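You operate a simulated robot arm through the tools that you are given. There is no shell and no other tool. Be economical: measure what you need, move in short steps, check, and stop when the job is done.

You run a simulated two-armed robot. Do the job below in one go: nothing can be reset, and whatever is moved stays where it is left.

TASK
Put the glass cup on the upper shelf of the yellow rack away on the right half of the bench. Put the short glass pipe with yellow ends on the lower shelf of the yellow rack. Put the green pod on the top shelf of the green rack. Put one of the white caps from the lower shelf of the grey rack on top of the white coupling. Fetch the carton from the right half of the bench and set it in the flat green tray. Press the key one three times. Press the vent button to switch it on. Put the small green cup on the service table away on the top of the pad stand. Fetch the plug and set it in the deep white tray. Carry the green carry tray with both arms and set it on the left half of the bench. Put the filter cartridge that says "fine" from the top of the gasket table on the top of the jug table and the filter cartridge marked "rough" on the top of the pad stand. Do these in any order. Set down upright: glass cup, short glass pipe with yellow ends, white cap, small green cup, filter cartridge.

It is judged by the outcome, as a careful person would: the job done as asked, and still so three seconds after it is handed in. It fails if anything else is knocked over, pushed out of place, dropped, spilled or broken. Lids that push on must go on centred and level and be pressed home; caps that screw on are set level and turned clockwise until they are tight.

THE ROBOT
Two 7-joint arms with two-finger parallel grippers on one trunk, on a base that drives. Base frame: it is fixed to the floor where the robot stands at the start and does not move with it; the origin is under the middle of the robot, x ahead of it, y to its left, z up; the surface under the hand at the start is at about z = 1.04. Lengths are in m, angles in degrees, forces in N, time in s.
The left shoulder is at the start at [0.024, 0.156, 1.388], the right one opposite. With the tool pointing down near the work surface each hand reaches from about 0.16 to 0.66 m from the robot's upright axis, wherever it stands, measured 20 degrees to its own side. Places, roughly: carton [-1, 2.25, 1]; deep white tray (22x17x7 cm) [-3.2, 2.8, 0.9]; filter cartridge [-4, 5.25, 0.75]; flat green tray (30x24x4 cm) [-1, 2.9, 0.9]; glass cup (4x4x6 cm) [0.5, 0, 1.1]; green carry tray (35x19x6 cm) [-3.2, 5.1, 0.9]; green pod (4x4x3 cm) [0.6, 0.8, 1.1]; key one [-3.1, 3.7, 0.9]; left half of the bench [-1.2, 4, 0.8]; lower shelf of the yellow rack [0.5, 0, 0.6]; plug (7x7x3 cm) [-3.4, 2.9, 0.9]; right half of the bench [-1.2, 2.8, 0.8]; short glass pipe with yellow ends (20x6x7 cm) [0.5, -0.2, 1.1]; small green cup (7x7x9 cm) [-3.1, 2.9, 0.9]; top of the jug table [-3.9, 3.9, 0.8]; top of the pad stand [-2.8, 7.1, 0.9]; top shelf of the green rack [0.5, 2.3, 1.5]; vent button [-3.2, 3.3, 0.9]; white cap (5x5x6 cm) [0.4, 0.7, 0.6]; white coupling (6x6x4 cm) [0.5, 1.1, 0.6]. Payload 3.6 kg a hand.
Tool frame (each hand has its own): the origin (TCP) lies between the finger pads and is the grasp point; the fingertips stand 0.03 m ahead of it; z points along the fingers, y is the line along which they close. Largest opening 0.11 m; finger width 0.02, thickness 0.01; the body of the gripper, 0.048 by 0.112 m, starts 0.055 m behind the TCP.
Orientation is that of the tool frame in the base frame, as a unit quaternion [w, x, y, z]. With the fingers straight down and closing along the base's y, the tool's x points along the base's -x, its y along +y and its z along -z.

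THE INTERFACE
- The arms move only by the tool apply_moves. It takes "left_rows", "right_rows" or both (then of equal length, played together; a hand with none holds still); each is a list of rows, each an object (a shift or turn left out is 0, a gripper value left out holds the last) with "dp": the shift along the tool's x, y, z in m, a list of three; "rot": the turn, a rotation vector about the tool's x, y, z in rad, a list of three. In form: [{"dp": [tx, ty, tz], "rot": [wx, wy, wz]}, ...]. A call has 1 to 20 rows; each row shifts and turns the commanded pose from where the row before left it, along the tool's axes as they then stand. "left_claw" and "right_claw" are, for a hand that has rows, the opening in per cent of the stroke, from 0 (shut) to 100 (fully open), set as the call begins (left out, the last holds). A row lasts 0.2 s, in which the tool goes at most 0.05 m and 8.6 degrees; a call with a longer step from one row to the next is refused whole, and so is a gripper value outside its range. A pose out of reach is approached as far as the arm can. The call stops where the force on the tool passes 40 N (or 10 N more than at its start, if that is more) or the arm is blocked; 0.2 s more then pass. The fingers move at their own pace (about 0.153 m/s each) and stop on an object; they squeeze with about 29 N. The grip force told is the motor's: it shows also when the fingers shut on nothing. Time passes only in rows, and 0.2 s behind the last, so rows that do not move let the fingers close. It gives the time, the measured TCP pose, the force on the tool (base axes), the opening and the grip force at its end, in the units of the frame above (readings bear some noise), with the torque about the TCP (base axes, N m) and any sound that the robot's microphone picked up.
- Cameras (640 x 400 px; columns grow to the right, rows downward): "scene" is now at [0.0773, 0.0103, 1.5263]; the picture's right is [0.45, -0.90, -0.01], its down [-0.76, -0.37, -0.53] and it looks along [0.47, 0.24, -0.85] (base axes); focal length 214 px, centre (320, 200). "left" rides on the left gripper at [0.072, -0.017, -0.103] in its tool frame; the picture's right is [0.23, 0.97, 0.00], its down [-0.76, 0.18, -0.62] and it looks along [-0.61, 0.14, 0.78] (tool axes); focal length 222 px, centre (320, 200). "right" rides on the right gripper at [0.073, 0.017, -0.103] in its tool frame; the picture's right is [-0.23, 0.97, 0.00], its down [-0.76, -0.18, -0.62] and it looks along [-0.61, -0.14, 0.78] (tool axes); focal length 222 px, centre (320, 200). There is no depth. A picture from a camera that has moved, and an enlarged one, comes with that camera's place and axes in the base frame and with its lens.
- get_image(camera): a new picture of that camera. It takes no simulated time.
- raise_lower(by): slides the trunk up (or, below 0, down) by that many m; the arms and the scene camera ride with it, the base frame stays. It gives what a move gives, with no picture.
- roll_base(legs): drives the robot by 1 to 6 legs, each [ahead, left, turn to the left] in m, m and degrees, along the robot's own axes; the way and the turn of a leg run together, so that a leg with both is an arc; at most 1.5 m and 180 degrees a leg. The arms and the cameras ride along, it lands a little off, and it stops where it bumps. It gives what a move gives.
- aim_head(pan, tilt): turns the head with the scene camera to pan (to the left, within 86 degrees either way) and tilt (down, from -29 to 69), counted from straight ahead of the robot. It gives what a move gives.
- zoom(camera, box): a new picture of the part [left, top, right, bottom] of that camera's present view, enlarged. It takes no simulated time.
- close_job(): hands the job in; it is judged then, once.

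Go step by step. Nothing tells you exact positions but the pictures and the camera data: compare them with the known pose of the tool, close in by small moves and look again before you grip or let go. The budget is 535 turns and 328 pictures, counting those below and the enlarged ones. Unless the task says otherwise, let go and move clear before handing in.

The tools are called as a command line: name --argument value ..., lists and objects as JSON in quotes. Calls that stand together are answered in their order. apply_moves: Moves the arms, as the interface text tells. Its arguments: {"type":"object","properties":{"left_rows":{"type":"array","items":{"type":"object","properties":{"dp":{"type":"array","items":{"type":"number"}},"rot":{"type":"array","items":{"type":"number"}}}}},"left_claw":{"type":"number"},"right_rows":{"type":"array","items":{"type":"object","properties":{"dp":{"type":"array","items":{"type":"number"}},"rot":{"type":"array","items":{"type":"number"}}}}},"right_claw":{"type":"number"}},"required":[]} The other tools are called the same way: raise_lower (by) slides the trunk up or down; roll_base (legs) drives the base; aim_head (pan, tilt) turns the head that bears the scene camera; get_image (camera) takes a picture; zoom (camera, box) takes an enlarged picture of a part of a camera's view; close_job () hands the job in.

At the start:

```text
t: 0.0
left_position: [0.2306, 0.2383, 1.3315]
left_tcp_rot: [0.003, 0.001, 1.0, 0.006]
left_force: [0.0, -0.1, -0.7]
left_torque: [0.0, 0.02, -0.03]
left_grip_width: 0.11
left_gripper_force: 0.1
right_position: [0.3648, 0.0252, 1.0983]
right_tcp_rot: [-0.071, 0.001, 0.997, 0.006]
right_force: [-0.2, -0.3, 0.0]
right_torque: [-0.02, 0.02, -0.01]
right_grip_width: 0.1098
right_gripper_force: 0.0
trunk travel left (down, up): [-0.5, 0.263]
robot x, y, heading: [0.0021, 0.0023, -0.0]
head pan, tilt: [26.6, 58.5]
```

scene: 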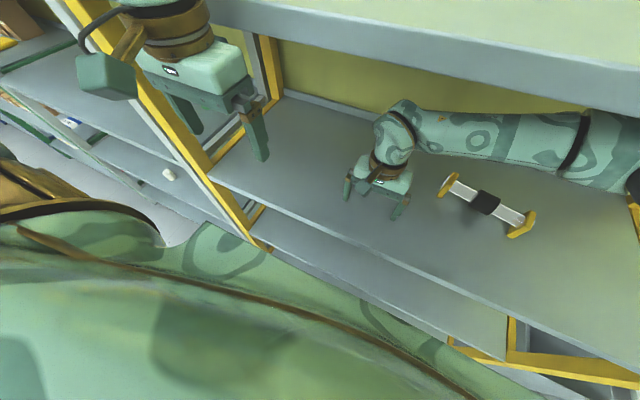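
right: 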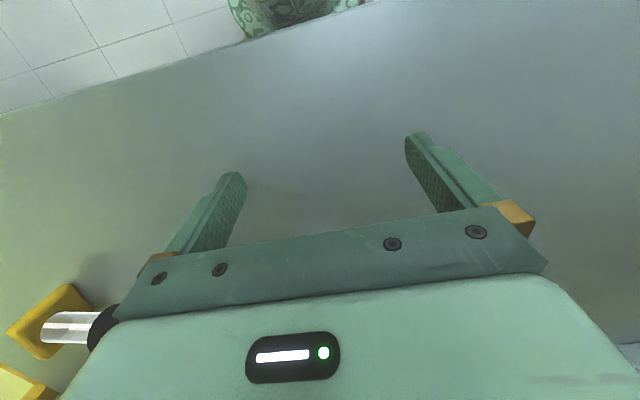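
left: 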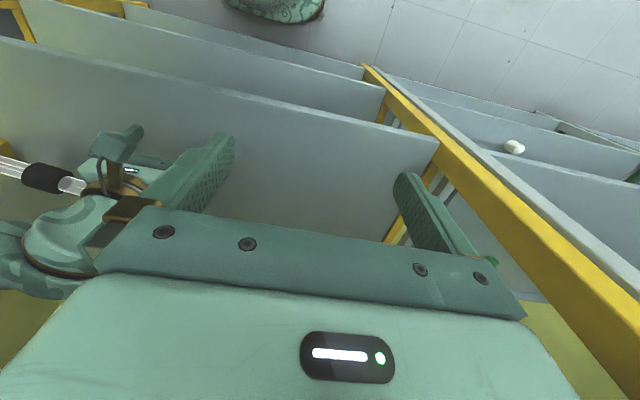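

I see the yellow rack ahead with the glass pipe on its upper shelf; the glass cup is probably hidden by the right gripper. I'll look around with the head first.

aim_head --pan 0 --tilt 45

get_image --camera "scene"

```text
t: 0.9
left_position: [0.2348, 0.2451, 1.3304]
left_tcp_rot: [0.001, 0.001, 1.0, 0.004]
left_force: [-0.2, -0.1, 0.3]
left_torque: [0.02, -0.01, -0.01]
left_grip_width: 0.1102
left_gripper_force: 0.0
right_position: [0.3683, 0.0302, 1.0953]
right_tcp_rot: [-0.075, 0.002, 0.997, 0.004]
right_force: [0.1, -0.3, 0.1]
right_torque: [-0.02, -0.01, 0.01]
right_grip_width: 0.1099
right_gripper_force: 0.0
trunk travel left (down, up): [-0.5, 0.263]
robot x, y, heading: [-0.0035, -0.002, -0.2]
head pan, tilt: [0.0, 45.0]
```

```text
324 pictures are left
camera scene: at [0.1026, -0.0132, 1.544], right [0.0, -1.0, -0.01], down [-0.71, 0.01, -0.71], along [0.71, 0.0, -0.71], focal length 214 px, centre (320, 200)
```

scene: 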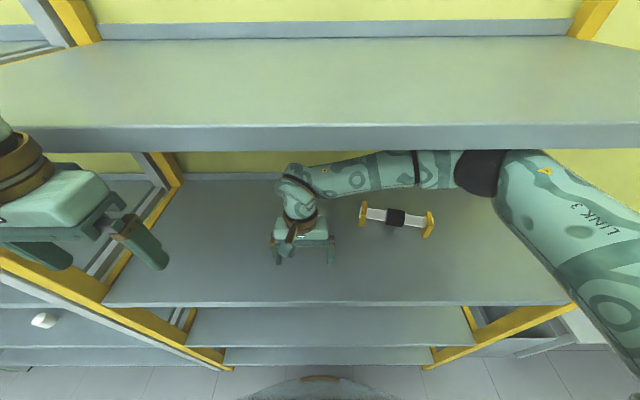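

The cup must be behind the right wrist. I draw the right hand back out of the rack.

apply_moves --right_rows '[{"dp": [0.04, 0, 0]}, {"dp": [0.04, 0, 0]}, {"dp": [0.04, 0, 0]}, {"dp": [0.04, 0, 0]}]'

get_image --camera "scene"

```text
t: 1.8
left_position: [0.2324, 0.2479, 1.3318]
left_tcp_rot: [0.002, 0.005, 1.0, 0.002]
left_force: [0.5, 0.3, 0.1]
left_torque: [-0.02, 0.05, 0.02]
left_grip_width: 0.1098
left_gripper_force: 0.1
right_position: [0.2256, 0.0321, 1.094]
right_tcp_rot: [-0.119, 0.017, 0.993, 0.005]
right_force: [12.4, -0.5, -2.8]
right_torque: [0.0, 1.37, -0.16]
right_grip_width: 0.1099
right_gripper_force: 0.0
trunk travel left (down, up): [-0.5, 0.263]
robot x, y, heading: [-0.0018, -0.0019, -0.4]
head pan, tilt: [0.0, 45.0]
stopped in row 4 (right hand): the force on the tool passed its limit at 103 N (the readings are from after the stop); the commanded pose is now the measured one
```

```text
323 pictures are left
camera scene: at [0.0986, -0.0092, 1.5458], right [-0.01, -1.0, 0.0], down [-0.71, 0.01, -0.71], along [0.71, 0.0, -0.71], focal length 214 px, centre (320, 200)
```

scene: 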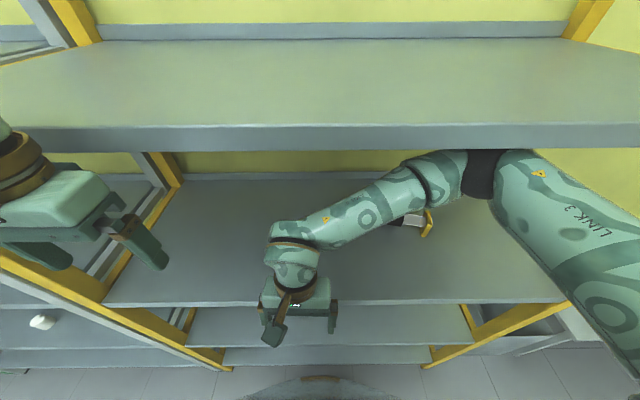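

The hand bumped against the robot itself. I'll back the base so the view and arm clear the rack.

roll_base --legs '[[-0.35, 0, 0]]'

get_image --camera "scene"

```text
t: 4.0
left_position: [-0.1083, 0.2552, 1.328]
left_tcp_rot: [0.001, 0.003, 1.0, 0.0]
left_force: [0.1, -0.4, 0.5]
left_torque: [0.04, 0.02, 0.0]
left_grip_width: 0.1097
left_gripper_force: 0.0
right_position: [-0.1147, 0.041, 1.0913]
right_tcp_rot: [-0.118, 0.015, 0.993, 0.003]
right_force: [29.1, 9.9, 1.9]
right_torque: [-1.2, 4.04, -1.1]
right_grip_width: 0.1099
right_gripper_force: 0.1
trunk travel left (down, up): [-0.5, 0.263]
robot x, y, heading: [-0.3461, 0.0025, -0.3]
head pan, tilt: [0.0, 45.0]
```

```text
322 pictures are left
camera scene: at [-0.2409, 0.0006, 1.5438], right [-0.01, -1.0, 0.0], down [-0.71, 0.0, -0.71], along [0.71, 0.0, -0.71], focal length 214 px, centre (320, 200)
```

scene: 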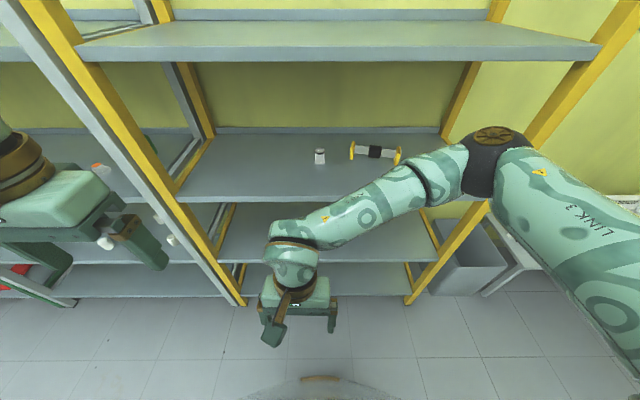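

The cup stands at about [0.47, 0.0] and the pipe's middle is about [0.48, -0.22] on the upper shelf (z 1.04); the lower shelf is at about z 0.6. I'll shape the right hand (straight down, closing along x) out here, before driving in.

apply_moves --right_rows '[{"rot": [0, -0.12, 0]}, {"rot": [0, -0.119, 0]}, {"dp": [-0.0245, -0.024, -0.011]}, {"dp": [-0.0245, -0.024, -0.011]}, {"dp": [-0.0245, -0.024, -0.011]}, {"dp": [-0.0245, -0.024, -0.011]}, {"dp": [-0.0245, -0.024, -0.011]}, {"dp": [-0.0245, -0.024, -0.011]}, {"dp": [-0.0245, -0.024, -0.011]}, {"dp": [-0.0245, -0.024, -0.011]}, {"dp": [-0.0245, -0.024, -0.011]}, {"dp": [-0.0245, -0.024, -0.011]}]'

apply_moves --right_rows '[{"rot": [0, 0, 0.131]}, {"rot": [0, 0, 0.131]}, {"rot": [0, 0, 0.131]}, {"rot": [0, 0, 0.131]}, {"rot": [0, 0, 0.131]}, {"rot": [0, 0, 0.131]}, {"rot": [0, 0, 0.131]}, {"rot": [0, 0, 0.131]}, {"rot": [0, 0, 0.131]}, {"rot": [0, 0, 0.131]}, {"rot": [0, 0, 0.131]}, {"rot": [0, 0, 0.131]}]'

get_image --camera "scene"

```text
t: 4.3
left_position: [-0.1069, 0.2572, 1.3266]
left_tcp_rot: [0.0, 0.004, 1.0, -0.001]
left_force: [0.3, -0.5, -0.6]
left_torque: [-0.02, 0.05, -0.02]
left_grip_width: 0.11
left_gripper_force: 0.1
right_position: [-0.1066, 0.0407, 1.0945]
right_tcp_rot: [-0.09, 0.023, 0.996, 0.003]
right_force: [-0.8, 1.3, -0.3]
right_torque: [-0.02, 0.14, -0.03]
right_grip_width: 0.1101
right_gripper_force: 0.0
trunk travel left (down, up): [-0.5, 0.263]
robot x, y, heading: [-0.3425, 0.0002, -0.4]
head pan, tilt: [0.0, 45.0]
stopped in row 1 (right hand): the force on the tool passed its limit at 62 N (the readings are from after the stop); the commanded pose is now the measured one
```

```text
t: 6.9
left_position: [-0.1086, 0.2571, 1.3275]
left_tcp_rot: [-0.001, 0.003, 1.0, 0.0]
left_force: [0.0, 0.2, -0.4]
left_torque: [0.03, -0.01, 0.03]
left_grip_width: 0.1102
left_gripper_force: 0.0
right_position: [-0.1068, 0.0416, 1.094]
right_tcp_rot: [-0.065, 0.722, 0.686, -0.061]
right_force: [-0.1, -0.5, 0.1]
right_torque: [0.03, 0.02, 0.01]
right_grip_width: 0.1101
right_gripper_force: 0.0
trunk travel left (down, up): [-0.5, 0.263]
robot x, y, heading: [-0.3486, 0.0038, -0.7]
head pan, tilt: [0.0, 45.0]
```

```text
321 pictures are left
camera scene: at [-0.2407, 0.0007, 1.5438], right [-0.01, -1.0, 0.0], down [-0.71, 0.0, -0.71], along [0.71, 0.0, -0.71], focal length 214 px, centre (320, 200)
```

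scene: 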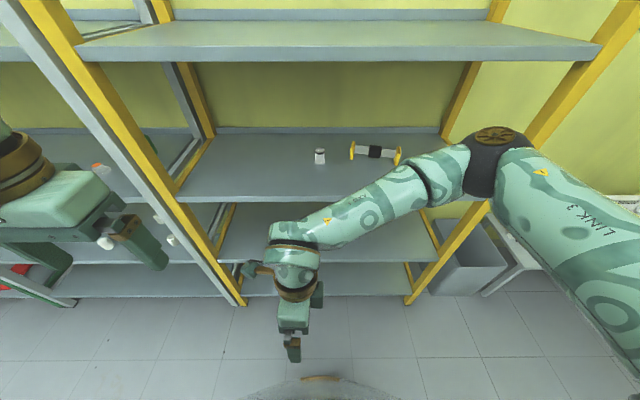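

apply_moves --right_rows '[{"dp": [-0.0242, 0.0237, -0.0106]}, {"dp": [-0.0242, 0.0237, -0.0106]}, {"dp": [-0.0242, 0.0237, -0.0106], "rot": [-0.06, 0, 0]}, {"dp": [-0.0242, 0.0237, -0.0106], "rot": [-0.06, 0, 0]}, {"dp": [-0.0242, 0.0237, -0.0106], "rot": [-0.058, 0, 0]}, {"dp": [-0.0242, 0.0237, -0.0106]}, {"dp": [-0.0242, 0.0237, -0.0106]}, {"dp": [-0.0242, 0.0237, -0.0106]}, {"dp": [-0.0242, 0.0237, -0.0106]}, {"dp": [-0.0242, 0.0237, -0.0106]}]'

get_image --camera "scene"

```text
t: 9.1
left_position: [-0.1082, 0.2562, 1.3268]
left_tcp_rot: [0.001, 0.004, 1.0, 0.0]
left_force: [-0.8, -0.5, 0.7]
left_torque: [0.03, -0.01, 0.02]
left_grip_width: 0.1102
left_gripper_force: 0.0
right_position: [0.1245, -0.2114, 1.1822]
right_tcp_rot: [-0.002, 0.724, 0.69, 0.001]
right_force: [0.7, -0.7, 0.4]
right_torque: [0.01, -0.02, -0.01]
right_grip_width: 0.11
right_gripper_force: 0.1
trunk travel left (down, up): [-0.5, 0.263]
robot x, y, heading: [-0.3479, 0.0005, -0.3]
head pan, tilt: [0.0, 45.0]
```

```text
320 pictures are left
camera scene: at [-0.2403, 0.0, 1.5438], right [-0.01, -1.0, 0.0], down [-0.71, 0.01, -0.71], along [0.71, 0.0, -0.71], focal length 214 px, centre (320, 200)
```

scene: 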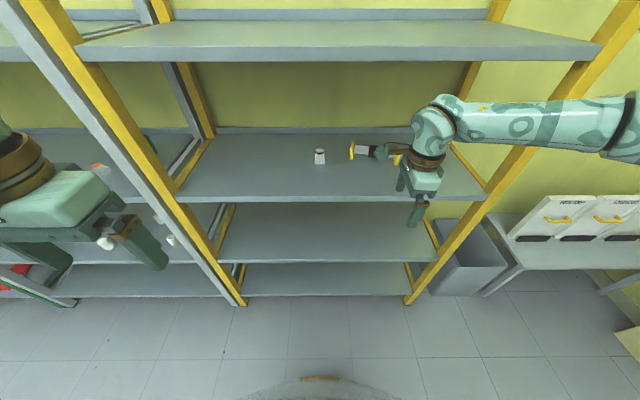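

The right elbow sits high, close to the top shelf's level. I'll lower the trunk 0.15 and raise both hands relative to it, placing the left hand in line with the cup.

raise_lower --by -0.15

apply_moves --right_rows '[{"dp": [0, 0, -0.02]}, {"dp": [0, 0, -0.02]}, {"dp": [0, 0, -0.02]}, {"dp": [0, 0, -0.02]}, {"dp": [0, 0, -0.02]}, {"dp": [0, 0, -0.02]}, {"dp": [0, 0, -0.02]}, {"dp": [0, 0, -0.02]}]' --left_rows '[{"dp": [-0.026, -0.031, 0]}, {"dp": [-0.026, -0.031, 0]}, {"dp": [-0.026, -0.031, 0]}, {"dp": [-0.026, -0.031, 0]}, {"dp": [-0.026, -0.031, 0]}, {"dp": [-0.026, -0.031, 0]}, {"dp": [-0.026, -0.031, 0]}, {"dp": [-0.026, -0.031, 0]}]'

get_image --camera "scene"

```text
t: 10.9
left_position: [-0.0881, 0.2569, 1.1641]
left_tcp_rot: [-0.036, 0.004, 0.999, 0.0]
left_force: [-0.2, 0.5, -1.2]
left_torque: [0.0, 0.02, 0.02]
left_grip_width: 0.1103
left_gripper_force: 0.1
right_position: [0.1228, -0.2128, 1.0313]
right_tcp_rot: [-0.001, 0.724, 0.69, 0.002]
right_force: [0.4, 0.6, -0.6]
right_torque: [-0.01, -0.02, -0.02]
right_grip_width: 0.11
right_gripper_force: 0.0
trunk travel left (down, up): [-0.35, 0.413]
robot x, y, heading: [-0.3448, 0.0048, -0.3]
head pan, tilt: [0.0, 45.0]
```

```text
t: 12.7
left_position: [0.041, 0.1114, 1.1506]
left_tcp_rot: [-0.035, 0.004, 0.999, 0.0]
left_force: [0.0, 0.3, 0.6]
left_torque: [-0.03, 0.0, -0.02]
left_grip_width: 0.1101
left_gripper_force: 0.0
left hand out of reach, approached as far as the arm can: row 5, 6, 7, 8
right_position: [0.1233, -0.2136, 1.1917]
right_tcp_rot: [-0.002, 0.724, 0.69, 0.001]
right_force: [-0.7, -0.8, 0.1]
right_torque: [-0.02, -0.01, -0.02]
right_grip_width: 0.1102
right_gripper_force: 0.1
trunk travel left (down, up): [-0.35, 0.413]
robot x, y, heading: [-0.3449, 0.0021, -0.5]
head pan, tilt: [0.0, 45.0]
```

```text
319 pictures are left
camera scene: at [-0.2042, 0.0007, 1.3926], right [-0.01, -1.0, 0.0], down [-0.71, 0.0, -0.71], along [0.71, 0.0, -0.71], focal length 214 px, centre (320, 200)
```

scene: 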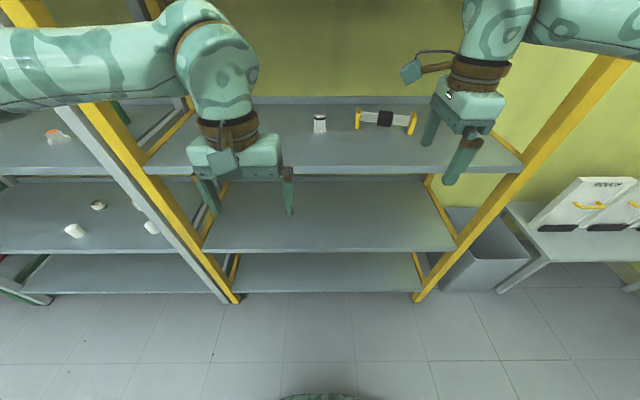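

The left hand can't cross in that far, so I'll do pipe first with the right hand. I return the left hand, set the trunk to -0.08, hover the right hand at about z 1.16, and check the right elbow.

raise_lower --by 0.07

apply_moves --right_rows '[{"dp": [0, 0, 0.0125]}, {"dp": [0, 0, 0.0125]}, {"dp": [0, 0, 0.0125]}, {"dp": [0, 0, 0.0125]}, {"dp": [0, 0, 0.0125]}, {"dp": [0, 0, 0.0125]}, {"dp": [0, 0, 0.0125]}, {"dp": [0, 0, 0.0125]}]' --left_rows '[{"dp": [0.02, 0.02, 0]}, {"dp": [0.02, 0.02, 0]}, {"dp": [0.02, 0.02, 0]}, {"dp": [0.02, 0.02, 0]}, {"dp": [0.02, 0.02, 0]}, {"dp": [0.02, 0.02, 0]}, {"dp": [0.02, 0.02, 0]}, {"dp": [0.02, 0.02, 0]}]'

aim_head --pan -45 --tilt 20

get_image --camera "scene"

```text
t: 13.8
left_position: [0.0306, 0.1103, 1.2301]
left_tcp_rot: [-0.022, 0.0, 1.0, -0.002]
left_force: [0.6, -0.1, -0.5]
left_torque: [-0.02, 0.01, 0.0]
left_grip_width: 0.1102
left_gripper_force: 0.0
right_position: [0.1249, -0.2132, 1.2605]
right_tcp_rot: [-0.002, 0.725, 0.689, 0.0]
right_force: [0.1, 0.5, 0.0]
right_torque: [-0.01, 0.06, 0.0]
right_grip_width: 0.1099
right_gripper_force: 0.1
trunk travel left (down, up): [-0.42, 0.343]
robot x, y, heading: [-0.3433, 0.0041, -0.4]
head pan, tilt: [0.0, 45.0]
```

```text
t: 15.6
left_position: [-0.1097, 0.2728, 1.2495]
left_tcp_rot: [-0.022, 0.0, 1.0, -0.003]
left_force: [-0.8, 1.0, -0.9]
left_torque: [0.01, -0.04, 0.0]
left_grip_width: 0.1102
left_gripper_force: 0.1
left hand out of reach, approached as far as the arm can: row 7, 8
right_position: [0.1225, -0.2096, 1.1625]
right_tcp_rot: [-0.001, 0.724, 0.69, 0.001]
right_force: [-0.5, -0.8, 0.3]
right_torque: [-0.03, -0.03, 0.0]
right_grip_width: 0.11
right_gripper_force: 0.0
trunk travel left (down, up): [-0.42, 0.343]
robot x, y, heading: [-0.3449, 0.0016, -0.5]
head pan, tilt: [0.0, 45.0]
```

```text
t: 16.7
left_position: [-0.1094, 0.2713, 1.2484]
left_tcp_rot: [-0.023, 0.0, 1.0, -0.002]
left_force: [0.6, -0.2, 1.0]
left_torque: [0.0, -0.01, -0.01]
left_grip_width: 0.1098
left_gripper_force: 0.1
right_position: [0.1221, -0.2112, 1.1626]
right_tcp_rot: [-0.002, 0.724, 0.689, 0.001]
right_force: [-0.4, 0.0, -0.4]
right_torque: [0.02, 0.01, -0.03]
right_grip_width: 0.1101
right_gripper_force: 0.0
trunk travel left (down, up): [-0.42, 0.343]
robot x, y, heading: [-0.3497, 0.0046, -0.4]
head pan, tilt: [-45.0, 20.0]
```

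```text
318 pictures are left
camera scene: at [-0.2407, -0.0653, 1.5019], right [-0.71, -0.7, 0.0], down [-0.24, 0.24, -0.94], along [0.66, -0.67, -0.34], focal length 214 px, centre (320, 200)
```

scene: 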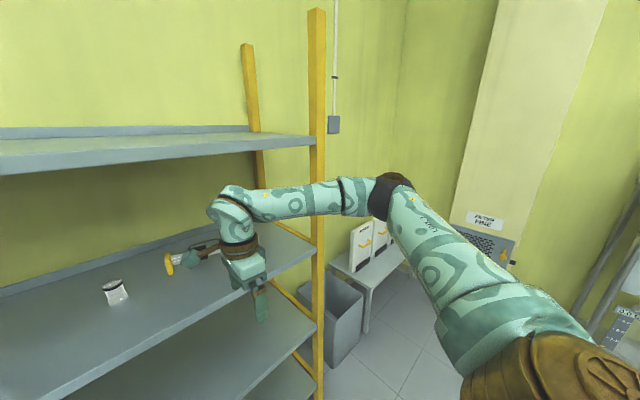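

The elbow sits out at y ≈ -0.5, which would pass too near the right post. I'll stretch the hand further forward so the elbow comes in, then look again.

apply_moves --right_rows '[{"dp": [0, 0.025, 0]}, {"dp": [0, 0.025, 0]}, {"dp": [0, 0.025, 0]}, {"dp": [0, 0.025, 0]}, {"dp": [0, 0.02, 0]}]'

get_image --camera "scene"

```text
t: 17.9
left_position: [-0.1097, 0.2715, 1.2485]
left_tcp_rot: [-0.023, 0.001, 1.0, -0.002]
left_force: [0.8, 0.6, -0.4]
left_torque: [0.02, 0.0, -0.02]
left_grip_width: 0.11
left_gripper_force: 0.1
right_position: [0.245, -0.2192, 1.161]
right_tcp_rot: [-0.002, 0.724, 0.69, 0.001]
right_force: [0.9, 0.1, 0.7]
right_torque: [-0.02, 0.02, 0.02]
right_grip_width: 0.1099
right_gripper_force: 0.1
trunk travel left (down, up): [-0.42, 0.343]
robot x, y, heading: [-0.3446, 0.0057, -0.3]
head pan, tilt: [-45.0, 20.0]
```

```text
317 pictures are left
camera scene: at [-0.2403, -0.065, 1.5019], right [-0.71, -0.7, 0.0], down [-0.24, 0.24, -0.94], along [0.66, -0.67, -0.34], focal length 214 px, centre (320, 200)
```

scene: 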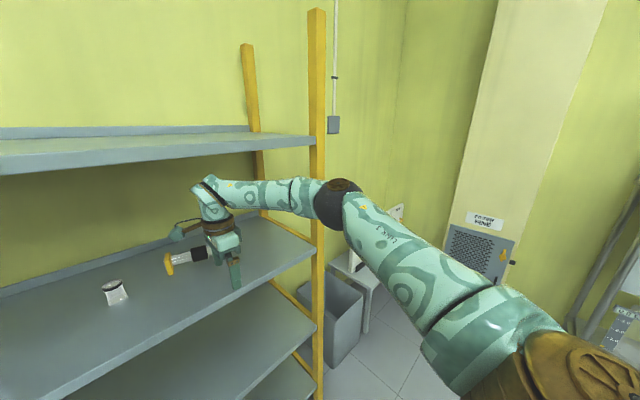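

The elbow is now near y -0.41, clear of the post. I drive forward 0.21 and look with head and hand camera.

roll_base --legs '[[0.21, 0, 0]]'

get_image --camera "scene"

get_image --camera "right"

```text
t: 19.5
left_position: [0.1008, 0.268, 1.249]
left_tcp_rot: [-0.023, 0.0, 1.0, -0.001]
left_force: [-0.1, 0.6, -0.9]
left_torque: [0.02, -0.01, -0.01]
left_grip_width: 0.1099
left_gripper_force: 0.1
right_position: [0.4547, -0.2188, 1.162]
right_tcp_rot: [-0.001, 0.724, 0.69, 0.001]
right_force: [0.3, 0.2, 0.5]
right_torque: [-0.04, 0.02, -0.02]
right_grip_width: 0.11
right_gripper_force: 0.0
trunk travel left (down, up): [-0.42, 0.343]
robot x, y, heading: [-0.1402, 0.0006, -0.5]
head pan, tilt: [-45.0, 20.0]
```

```text
316 pictures are left
camera scene: at [-0.0307, -0.0663, 1.5019], right [-0.71, -0.7, 0.0], down [-0.24, 0.24, -0.94], along [0.66, -0.67, -0.34], focal length 214 px, centre (320, 200)
```

scene: 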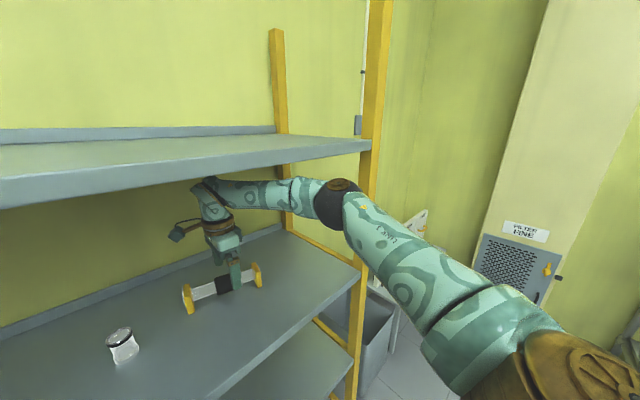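

```text
315 pictures are left
camera right: at [0.4742, -0.1466, 1.2639], right [0.96, -0.27, 0.0], down [-0.21, -0.75, 0.62], along [-0.17, -0.6, -0.78], focal length 222 px, centre (320, 200)
```

right: 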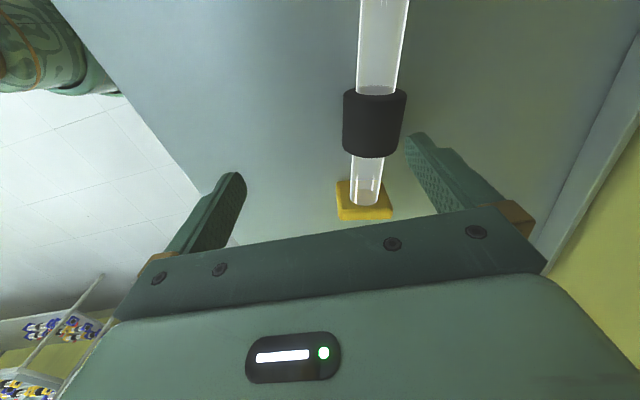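

The pipe's black middle is at about [0.50, -0.223], its axis about 11.6° off y. I rotate and shift to align, then check.

apply_moves --right_rows '[{"rot": [0, 0, 0.077]}, {"rot": [0, 0, 0.077]}, {"dp": [0.0025, 0.023, 0.01]}, {"dp": [0.0025, 0.023, 0.01]}]'

get_image --camera "right"

```text
t: 20.5
left_position: [0.101, 0.2709, 1.2486]
left_tcp_rot: [-0.022, -0.001, 1.0, -0.003]
left_force: [0.6, 0.4, 0.1]
left_torque: [-0.04, 0.05, 0.02]
left_grip_width: 0.1099
left_gripper_force: 0.1
right_position: [0.499, -0.2228, 1.1413]
right_tcp_rot: [-0.001, 0.774, 0.633, 0.0]
right_force: [-0.4, -0.3, 0.4]
right_torque: [-0.01, -0.02, 0.03]
right_grip_width: 0.11
right_gripper_force: 0.1
trunk travel left (down, up): [-0.42, 0.343]
robot x, y, heading: [-0.1357, 0.0006, -0.3]
head pan, tilt: [-45.0, 20.0]
```

```text
314 pictures are left
camera right: at [0.5297, -0.1538, 1.2447], right [0.91, -0.42, 0.0], down [-0.33, -0.71, 0.62], along [-0.26, -0.56, -0.78], focal length 222 px, centre (320, 200)
```

right: 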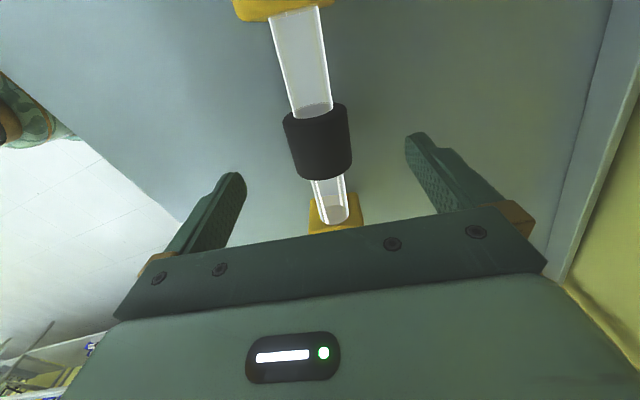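

Aligned well. I lower onto the black band and grip.

apply_moves --right_rows '[{"dp": [0.003, 0, 0.017]}, {"dp": [0, 0, 0.017]}, {"dp": [0, 0, 0.017]}, {"dp": [0, 0, 0.017]}]'

apply_moves --right_rows '[{}, {}, {}, {}]' --right_claw 0

get_image --camera "right"

```text
t: 21.5
left_position: [0.0988, 0.2698, 1.2478]
left_tcp_rot: [-0.022, -0.001, 1.0, -0.002]
left_force: [-0.3, 0.4, 0.1]
left_torque: [0.02, -0.02, 0.02]
left_grip_width: 0.1096
left_gripper_force: 0.1
right_position: [0.5011, -0.2201, 1.069]
right_tcp_rot: [-0.002, 0.775, 0.633, 0.001]
right_force: [-0.2, -0.8, 0.3]
right_torque: [0.01, 0.0, 0.03]
right_grip_width: 0.11
right_gripper_force: 0.0
trunk travel left (down, up): [-0.42, 0.343]
robot x, y, heading: [-0.1379, -0.0016, -0.2]
head pan, tilt: [-45.0, 20.0]
```

```text
t: 22.5
left_position: [0.099, 0.2701, 1.248]
left_tcp_rot: [-0.022, -0.001, 1.0, -0.001]
left_force: [-0.3, -0.5, 0.0]
left_torque: [-0.01, 0.0, -0.02]
left_grip_width: 0.1101
left_gripper_force: 0.2
right_position: [0.5, -0.2211, 1.0702]
right_tcp_rot: [-0.002, 0.774, 0.633, 0.001]
right_force: [-0.1, -0.9, 0.2]
right_torque: [-0.03, 0.03, -0.09]
right_grip_width: 0.0486
right_gripper_force: 29.2
trunk travel left (down, up): [-0.42, 0.343]
robot x, y, heading: [-0.134, -0.0014, -0.2]
head pan, tilt: [-45.0, 20.0]
```

```text
313 pictures are left
camera right: at [0.5299, -0.152, 1.1739], right [0.91, -0.42, 0.0], down [-0.33, -0.71, 0.62], along [-0.26, -0.56, -0.78], focal length 222 px, centre (320, 200)
```

right: 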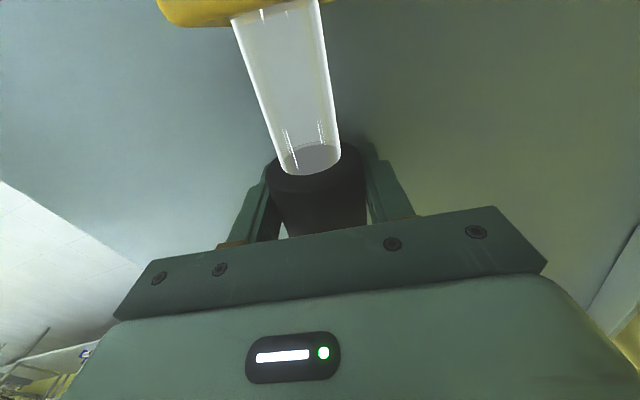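

Gripped (opening 0.049). I lift slightly, back out, and lower the trunk to the lower-shelf height.

apply_moves --right_rows '[{"dp": [0, 0, -0.02]}, {"dp": [0, 0, -0.02]}, {"dp": [0, 0, -0.02]}, {}]'

roll_base --legs '[[-0.35, 0, 0]]'

raise_lower --by -0.42

get_image --camera "scene"

```text
t: 23.5
left_position: [0.1002, 0.2704, 1.2489]
left_tcp_rot: [-0.023, 0.0, 1.0, -0.002]
left_force: [-0.2, 0.1, -0.3]
left_torque: [0.01, 0.01, 0.05]
left_grip_width: 0.1102
left_gripper_force: 0.1
right_position: [0.5016, -0.2221, 1.131]
right_tcp_rot: [-0.003, 0.775, 0.632, 0.0]
right_force: [0.1, 1.1, -2.9]
right_torque: [-0.01, -0.01, 0.0]
right_grip_width: 0.0487
right_gripper_force: 29.5
trunk travel left (down, up): [-0.42, 0.343]
robot x, y, heading: [-0.139, 0.0005, -0.2]
head pan, tilt: [-45.0, 20.0]
```

```text
t: 25.8
left_position: [-0.2426, 0.2708, 1.249]
left_tcp_rot: [-0.021, 0.003, 1.0, -0.002]
left_force: [0.8, 0.7, 0.4]
left_torque: [0.02, -0.04, -0.01]
left_grip_width: 0.1103
left_gripper_force: 0.1
right_position: [0.1561, -0.2239, 1.131]
right_tcp_rot: [-0.002, 0.777, 0.629, 0.001]
right_force: [0.6, -0.4, -2.5]
right_torque: [0.0, 0.02, 0.01]
right_grip_width: 0.0483
right_gripper_force: 28.8
trunk travel left (down, up): [-0.42, 0.343]
robot x, y, heading: [-0.4809, 0.0041, -0.7]
head pan, tilt: [-45.0, 20.0]
```

```text
refused: -0.42 is not a number from -0.4 to 0.4
```

```text
312 pictures are left
camera scene: at [-0.3756, -0.0642, 1.502], right [-0.72, -0.7, 0.0], down [-0.24, 0.24, -0.94], along [0.66, -0.67, -0.34], focal length 214 px, centre (320, 200)
```

scene: 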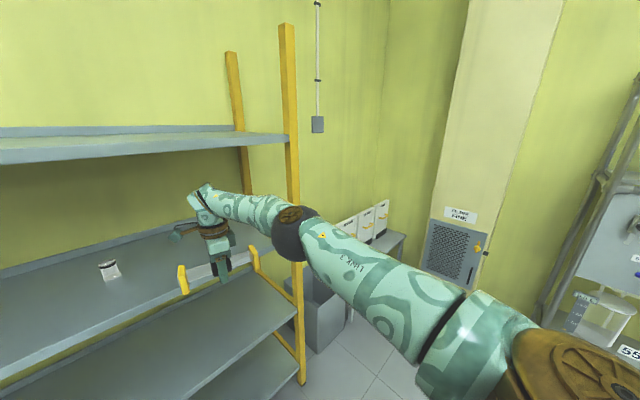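

raise_lower --by -0.4

aim_head --pan -30 --tilt 30

get_image --camera "scene"

```text
t: 29.6
left_position: [-0.1332, 0.2691, 0.7635]
left_tcp_rot: [-0.242, 0.002, 0.97, 0.0]
left_force: [-0.4, -0.3, 0.5]
left_torque: [0.01, -0.02, 0.0]
left_grip_width: 0.11
left_gripper_force: 0.1
right_position: [0.1554, -0.2243, 0.731]
right_tcp_rot: [-0.002, 0.777, 0.63, 0.001]
right_force: [0.0, 0.1, -2.1]
right_torque: [0.0, -0.02, 0.02]
right_grip_width: 0.0479
right_gripper_force: 29.3
trunk travel left (down, up): [-0.02, 0.743]
robot x, y, heading: [-0.4812, 0.0062, -0.5]
head pan, tilt: [-45.0, 20.0]
```

```text
t: 30.4
left_position: [-0.1325, 0.269, 0.7639]
left_tcp_rot: [-0.242, 0.002, 0.97, 0.0]
left_force: [0.3, 0.6, 0.4]
left_torque: [0.03, 0.03, 0.0]
left_grip_width: 0.1098
left_gripper_force: 0.0
right_position: [0.1568, -0.2227, 0.7311]
right_tcp_rot: [-0.003, 0.778, 0.629, 0.0]
right_force: [0.5, 0.1, -1.7]
right_torque: [0.0, 0.02, 0.01]
right_grip_width: 0.0483
right_gripper_force: 29.7
trunk travel left (down, up): [-0.02, 0.743]
robot x, y, heading: [-0.4796, 0.0064, -0.4]
head pan, tilt: [-30.0, 30.0]
```

```text
311 pictures are left
camera scene: at [-0.1648, -0.0463, 1.0683], right [-0.51, -0.86, 0.0], down [-0.43, 0.26, -0.87], along [0.74, -0.44, -0.5], focal length 214 px, centre (320, 200)
```

scene: 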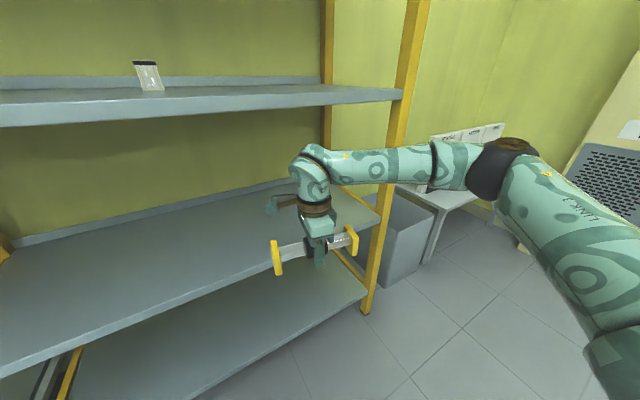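

The torso leans forward as it lowers. I extend the hand over the lower shelf first to draw the elbow in, then drive forward.

apply_moves --right_rows '[{"dp": [0.008, 0.025, 0.006]}, {"dp": [0.008, 0.025, 0.006]}, {"dp": [0.008, 0.025, 0.006]}, {"dp": [0.008, 0.025, 0.006]}]'

roll_base --legs '[[0.19, 0, 0]]'

get_image --camera "scene"

```text
t: 31.4
left_position: [-0.1342, 0.2697, 0.7639]
left_tcp_rot: [-0.244, 0.003, 0.97, 0.001]
left_force: [0.1, 0.3, 0.4]
left_torque: [0.01, 0.03, -0.01]
left_grip_width: 0.11
left_gripper_force: 0.0
right_position: [0.2611, -0.2118, 0.7058]
right_tcp_rot: [-0.003, 0.777, 0.63, 0.0]
right_force: [-0.2, -0.2, -2.9]
right_torque: [0.04, 0.0, -0.01]
right_grip_width: 0.048
right_gripper_force: 29.2
trunk travel left (down, up): [-0.02, 0.743]
robot x, y, heading: [-0.4804, 0.0035, -0.7]
head pan, tilt: [-30.0, 30.0]
```

```text
t: 32.9
left_position: [0.0577, 0.2668, 0.7639]
left_tcp_rot: [-0.244, 0.003, 0.97, 0.001]
left_force: [-0.4, -0.4, -0.4]
left_torque: [0.01, 0.02, 0.04]
left_grip_width: 0.1099
left_gripper_force: 0.0
right_position: [0.4519, -0.2164, 0.7062]
right_tcp_rot: [-0.002, 0.778, 0.629, 0.0]
right_force: [-0.2, 0.1, -2.8]
right_torque: [0.0, 0.02, -0.01]
right_grip_width: 0.0482
right_gripper_force: 29.2
trunk travel left (down, up): [-0.02, 0.743]
robot x, y, heading: [-0.2882, -0.0001, -0.8]
head pan, tilt: [-30.0, 30.0]
```

```text
310 pictures are left
camera scene: at [0.0269, -0.0492, 1.068], right [-0.51, -0.86, 0.0], down [-0.43, 0.26, -0.87], along [0.74, -0.44, -0.5], focal length 214 px, centre (320, 200)
```

scene: 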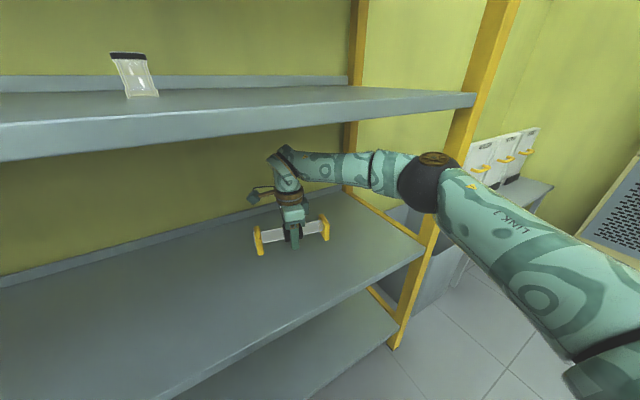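

In place above the lower shelf. I lower gradually until it touches.

apply_moves --right_rows '[{"dp": [0, 0, 0.015]}, {"dp": [0, 0, 0.015]}, {"dp": [0, 0, 0.015]}, {"dp": [0, 0, 0.015]}]'

zoom --camera "scene" --box '[220, 180, 380, 280]'

```text
t: 33.9
left_position: [0.0562, 0.2671, 0.7645]
left_tcp_rot: [-0.242, 0.003, 0.97, 0.0]
left_force: [-0.3, -0.1, 0.2]
left_torque: [-0.02, -0.01, -0.01]
left_grip_width: 0.1102
left_gripper_force: 0.0
right_position: [0.4521, -0.2169, 0.651]
right_tcp_rot: [0.0, 0.778, 0.629, 0.003]
right_force: [2.2, -3.1, 18.2]
right_torque: [-0.11, 0.59, -0.01]
right_grip_width: 0.0478
right_gripper_force: 28.5
trunk travel left (down, up): [-0.02, 0.743]
robot x, y, heading: [-0.2893, 0.0026, -0.8]
head pan, tilt: [-30.0, 30.0]
```

```text
4.00 times, centred on (300, 230) of scene
camera zoom: at [0.0241, -0.0489, 1.0695], right [-0.51, -0.86, 0.0], down [-0.43, 0.26, -0.87], along [0.74, -0.44, -0.5], focal length 858 px, centre (400, 80)
```

zoom: 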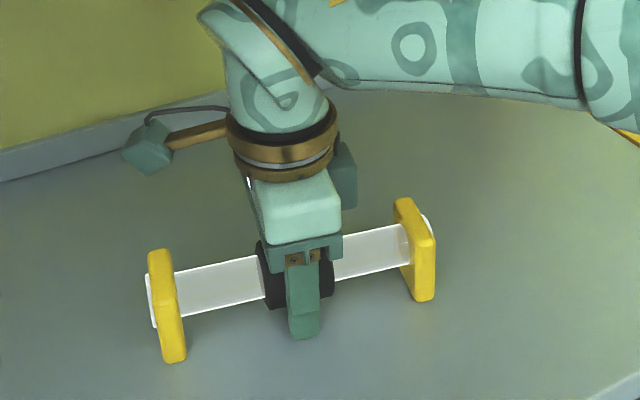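

Contact (18 N up). I ease up slightly and release.

apply_moves --right_rows '[{"dp": [0, 0, -0.003]}, {}]'

apply_moves --right_rows '[{}, {}, {}, {"dp": [0, 0, -0.02]}, {"dp": [0, 0, -0.02]}, {"dp": [0, 0, -0.02]}, {"dp": [0, 0, -0.02]}]' --right_claw 100

zoom --camera "scene" --box '[220, 180, 380, 280]'

```text
t: 34.5
left_position: [0.0564, 0.2669, 0.7648]
left_tcp_rot: [-0.243, 0.003, 0.97, -0.001]
left_force: [0.6, 0.4, 1.6]
left_torque: [-0.01, -0.03, 0.02]
left_grip_width: 0.1099
left_gripper_force: 0.1
right_position: [0.4524, -0.2164, 0.6506]
right_tcp_rot: [-0.001, 0.776, 0.63, 0.002]
right_force: [4.7, -2.9, 14.7]
right_torque: [0.05, -0.25, -0.07]
right_grip_width: 0.0477
right_gripper_force: 29.1
trunk travel left (down, up): [-0.02, 0.743]
robot x, y, heading: [-0.2893, 0.0026, -0.6]
head pan, tilt: [-30.0, 30.0]
```

```text
t: 36.1
left_position: [0.0569, 0.2674, 0.7643]
left_tcp_rot: [-0.243, 0.003, 0.97, 0.001]
left_force: [0.0, 0.2, 0.8]
left_torque: [0.01, 0.0, 0.0]
left_grip_width: 0.1099
left_gripper_force: 0.1
right_position: [0.4514, -0.2166, 0.7285]
right_tcp_rot: [-0.002, 0.778, 0.628, -0.001]
right_force: [-0.6, 0.2, -1.1]
right_torque: [0.01, 0.01, -0.03]
right_grip_width: 0.11
right_gripper_force: 0.1
trunk travel left (down, up): [-0.02, 0.743]
robot x, y, heading: [-0.2853, 0.0029, -0.7]
head pan, tilt: [-30.0, 30.0]
```

```text
4.00 times, centred on (300, 230) of scene
camera zoom: at [0.0259, -0.049, 1.0684], right [-0.51, -0.86, 0.0], down [-0.43, 0.26, -0.87], along [0.74, -0.44, -0.5], focal length 858 px, centre (400, 80)
```

zoom: 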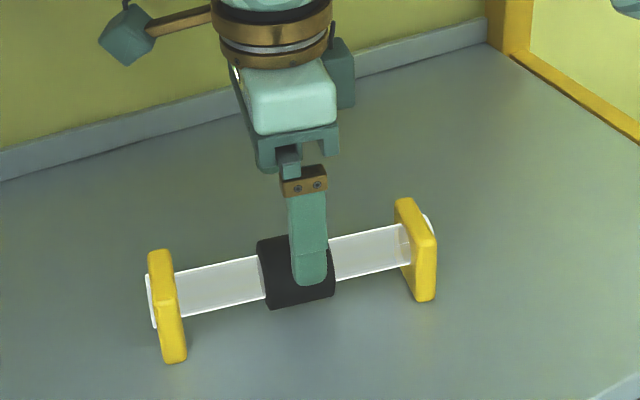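

Pipe placed upright. I back out and stay low to look at the grey rack's lower shelf.

roll_base --legs '[[-0.3, 0, 0], [0, 0.8, 0]]'

aim_head --pan 0 --tilt 30

get_image --camera "scene"

```text
t: 42.1
left_position: [-0.2537, 1.081, 0.7631]
left_tcp_rot: [-0.242, -0.008, 0.97, -0.001]
left_force: [0.4, -0.1, -0.1]
left_torque: [0.0, 0.02, 0.01]
left_grip_width: 0.1102
left_gripper_force: 0.1
right_position: [0.1499, 0.607, 0.7283]
right_tcp_rot: [-0.003, 0.77, 0.638, 0.001]
right_force: [0.1, 0.0, 0.5]
right_torque: [0.01, 0.01, -0.01]
right_grip_width: 0.1098
right_gripper_force: 0.0
trunk travel left (down, up): [-0.02, 0.743]
robot x, y, heading: [-0.5947, 0.8054, 0.4]
head pan, tilt: [-30.0, 30.0]
```

```text
t: 43.0
left_position: [-0.253, 1.0807, 0.7637]
left_tcp_rot: [-0.242, -0.007, 0.97, -0.002]
left_force: [0.0, 0.6, 0.0]
left_torque: [0.02, 0.01, 0.0]
left_grip_width: 0.1098
left_gripper_force: 0.1
right_position: [0.1503, 0.6074, 0.7298]
right_tcp_rot: [-0.002, 0.771, 0.637, 0.001]
right_force: [0.0, -0.5, 0.7]
right_torque: [-0.02, -0.02, -0.01]
right_grip_width: 0.11
right_gripper_force: 0.1
trunk travel left (down, up): [-0.02, 0.743]
robot x, y, heading: [-0.5945, 0.8087, 0.3]
head pan, tilt: [0.0, 30.0]
```

```text
307 pictures are left
camera scene: at [-0.2668, 0.8092, 1.0683], right [0.01, -1.0, 0.0], down [-0.5, 0.0, -0.87], along [0.87, 0.01, -0.5], focal length 214 px, centre (320, 200)
```

scene: 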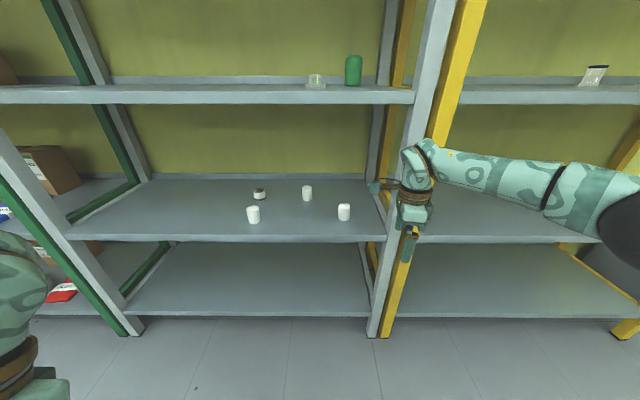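

Three white caps and one low dark-topped object (the coupling?) on the lower shelf. I zoom in.

zoom --camera "scene" --box '[220, 160, 380, 260]'

zoom --camera "scene" --box '[280, 40, 400, 115]'

```text
4.00 times, centred on (300, 210) of scene
camera zoom: at [-0.2668, 0.8092, 1.0683], right [0.01, -1.0, 0.0], down [-0.5, 0.0, -0.87], along [0.87, 0.01, -0.5], focal length 858 px, centre (400, 160)
```

zoom: 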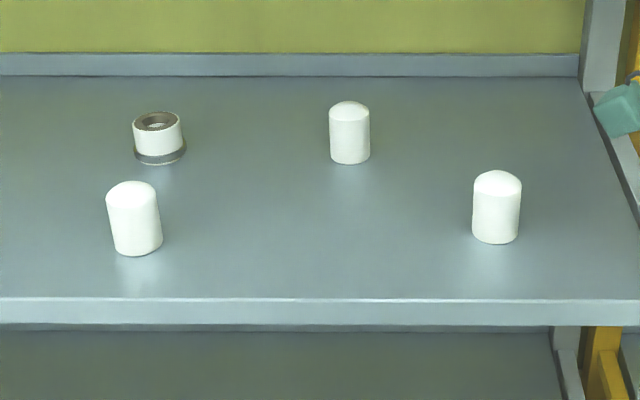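

```text
5.33 times, centred on (340, 78) of scene
camera zoom: at [-0.2668, 0.8092, 1.0683], right [0.01, -1.0, 0.0], down [-0.5, 0.0, -0.87], along [0.87, 0.01, -0.5], focal length 1144 px, centre (213, 853)
```

zoom: 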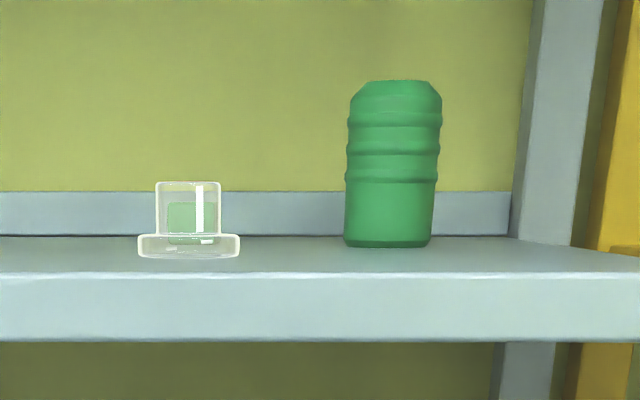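

Caps stand around [0.37, 1.05], [0.53, 0.87] and [0.39, 0.73]; the coupling around [0.53, 1.07]. The pod appears to sit under a clear cover on the upper shelf. I'll use the left hand for the cap at [0.37, 1.05]: retract the right hand, straighten and extend the left.

apply_moves --left_rows '[{"dp": [-0.031, 0, -0.016], "rot": [0, -0.122, 0]}, {"dp": [-0.033, 0, -0.012], "rot": [0, -0.122, 0]}, {"dp": [-0.034, 0, -0.008], "rot": [0, -0.122, 0]}, {"dp": [-0.035, 0, -0.004], "rot": [0, -0.122, 0]}, {"dp": [-0.035, -0.005, -0.005]}, {"dp": [-0.035, -0.005, -0.005]}, {"dp": [-0.035, -0.005, -0.005]}, {"dp": [-0.035, -0.005, -0.005]}, {"dp": [-0.035, -0.005, -0.005]}, {"dp": [-0.035, -0.005, -0.005]}]' --right_rows '[{"dp": [-0.006, -0.029, -0.005]}, {"dp": [-0.006, -0.029, -0.005]}, {"dp": [-0.006, -0.029, -0.005]}, {"dp": [-0.006, -0.029, -0.005]}, {"dp": [-0.006, -0.029, -0.005]}, {"dp": [-0.006, -0.029, -0.005]}, {"dp": [-0.006, -0.029, -0.005]}, {"dp": [-0.006, -0.029, -0.005]}, {"dp": [-0.006, -0.029, -0.005]}, {"dp": [-0.006, -0.029, -0.005]}]'

get_image --camera "scene"

```text
t: 45.2
left_position: [0.0952, 1.0555, 0.7877]
left_tcp_rot: [0.0, -0.01, 1.0, 0.001]
left_force: [0.3, -1.3, -0.1]
left_torque: [0.02, 0.03, 0.02]
left_grip_width: 0.1097
left_gripper_force: 0.1
left hand out of reach, approached as far as the arm can: row 10
right_position: [-0.1446, 0.601, 0.78]
right_tcp_rot: [-0.002, 0.771, 0.637, 0.001]
right_force: [-0.4, 0.0, 0.3]
right_torque: [0.03, 0.02, 0.04]
right_grip_width: 0.1101
right_gripper_force: 0.0
trunk travel left (down, up): [-0.02, 0.743]
robot x, y, heading: [-0.5971, 0.8071, 0.4]
head pan, tilt: [0.0, 30.0]
```

```text
304 pictures are left
camera scene: at [-0.2665, 0.8094, 1.0682], right [0.01, -1.0, 0.0], down [-0.5, 0.0, -0.87], along [0.87, 0.01, -0.5], focal length 214 px, centre (320, 200)
```

scene: 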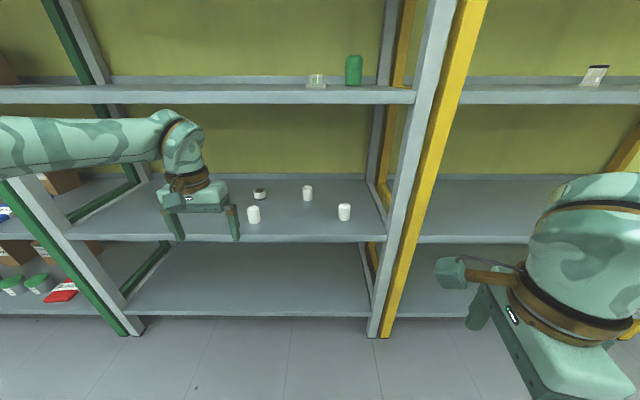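

I'll lower and extend the left hand to match the pose that worked for the right (elbow under the shelf).

apply_moves --left_rows '[{"dp": [0, 0, 0.02]}, {"dp": [0, 0, 0.02]}, {"dp": [-0.015, 0, 0.02]}, {"dp": [-0.015, 0, 0.01]}, {"dp": [-0.015, 0, 0]}]'

aim_head --pan 40 --tilt 20

get_image --camera "scene"

```text
t: 46.4
left_position: [0.1141, 1.0556, 0.7193]
left_tcp_rot: [0.0, -0.009, 1.0, 0.0]
left_force: [0.1, 0.4, -0.7]
left_torque: [-0.01, 0.03, 0.02]
left_grip_width: 0.1102
left_gripper_force: 0.0
left hand out of reach, approached as far as the arm can: row 4, 5
right_position: [-0.146, 0.6005, 0.779]
right_tcp_rot: [-0.002, 0.77, 0.638, 0.001]
right_force: [-0.7, -0.4, 0.7]
right_torque: [0.0, -0.01, -0.03]
right_grip_width: 0.11
right_gripper_force: 0.1
trunk travel left (down, up): [-0.02, 0.743]
robot x, y, heading: [-0.5961, 0.8081, 0.5]
head pan, tilt: [0.0, 30.0]
```

```text
t: 47.5
left_position: [0.115, 1.055, 0.7183]
left_tcp_rot: [0.0, -0.009, 1.0, 0.0]
left_force: [-0.4, 0.5, 0.6]
left_torque: [-0.01, 0.0, -0.03]
left_grip_width: 0.11
left_gripper_force: 0.1
right_position: [-0.1455, 0.6016, 0.78]
right_tcp_rot: [-0.002, 0.771, 0.637, 0.0]
right_force: [0.4, -0.4, -0.3]
right_torque: [0.02, -0.03, -0.01]
right_grip_width: 0.1101
right_gripper_force: 0.0
trunk travel left (down, up): [-0.02, 0.743]
robot x, y, heading: [-0.591, 0.8068, 0.6]
head pan, tilt: [40.0, 20.0]
```

```text
303 pictures are left
camera scene: at [-0.2863, 0.8689, 1.0844], right [0.65, -0.76, 0.0], down [-0.26, -0.22, -0.94], along [0.72, 0.61, -0.34], focal length 214 px, centre (320, 200)
```

scene: 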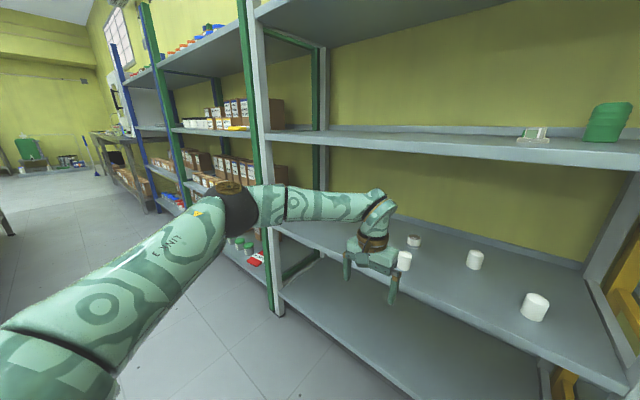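

roll_base --legs '[[0.17, 0, 0]]'

get_image --camera "left"

get_image --camera "scene"

```text
t: 49.0
left_position: [0.2832, 1.0564, 0.7191]
left_tcp_rot: [-0.001, -0.009, 1.0, 0.0]
left_force: [-0.7, -0.5, 0.6]
left_torque: [-0.01, 0.01, 0.02]
left_grip_width: 0.1098
left_gripper_force: 0.0
right_position: [0.0237, 0.6023, 0.7796]
right_tcp_rot: [-0.002, 0.771, 0.637, 0.0]
right_force: [0.1, 0.1, 0.7]
right_torque: [0.01, 0.03, -0.01]
right_grip_width: 0.11
right_gripper_force: 0.0
trunk travel left (down, up): [-0.02, 0.743]
robot x, y, heading: [-0.4252, 0.8048, 0.2]
head pan, tilt: [40.0, 20.0]
```

```text
302 pictures are left
camera left: at [0.2113, 1.0385, 0.8226], right [-0.24, 0.97, 0.0], down [0.76, 0.19, 0.62], along [0.6, 0.15, -0.78], focal length 222 px, centre (320, 200)
```

left: 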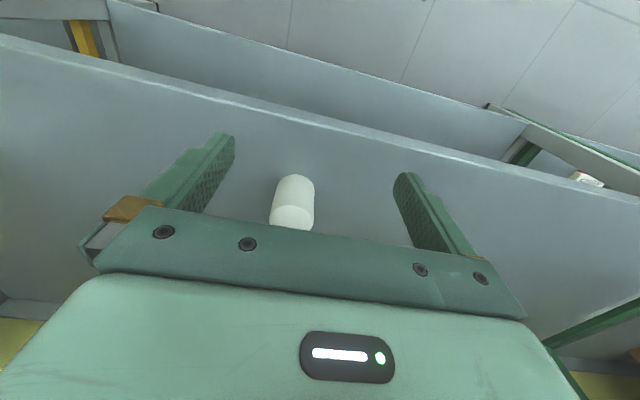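

```text
301 pictures are left
camera scene: at [-0.1177, 0.8701, 1.0841], right [0.65, -0.76, 0.0], down [-0.26, -0.22, -0.94], along [0.71, 0.61, -0.34], focal length 214 px, centre (320, 200)
```

scene: 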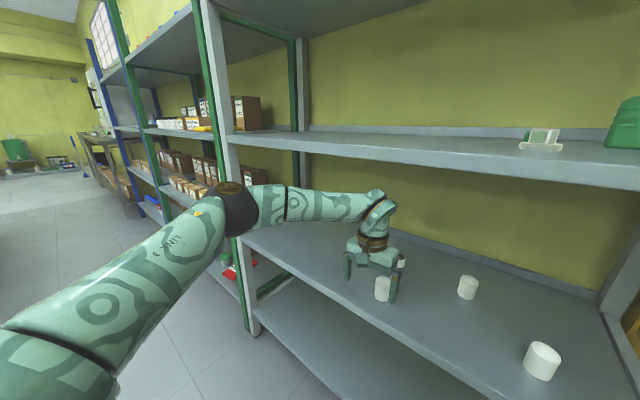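

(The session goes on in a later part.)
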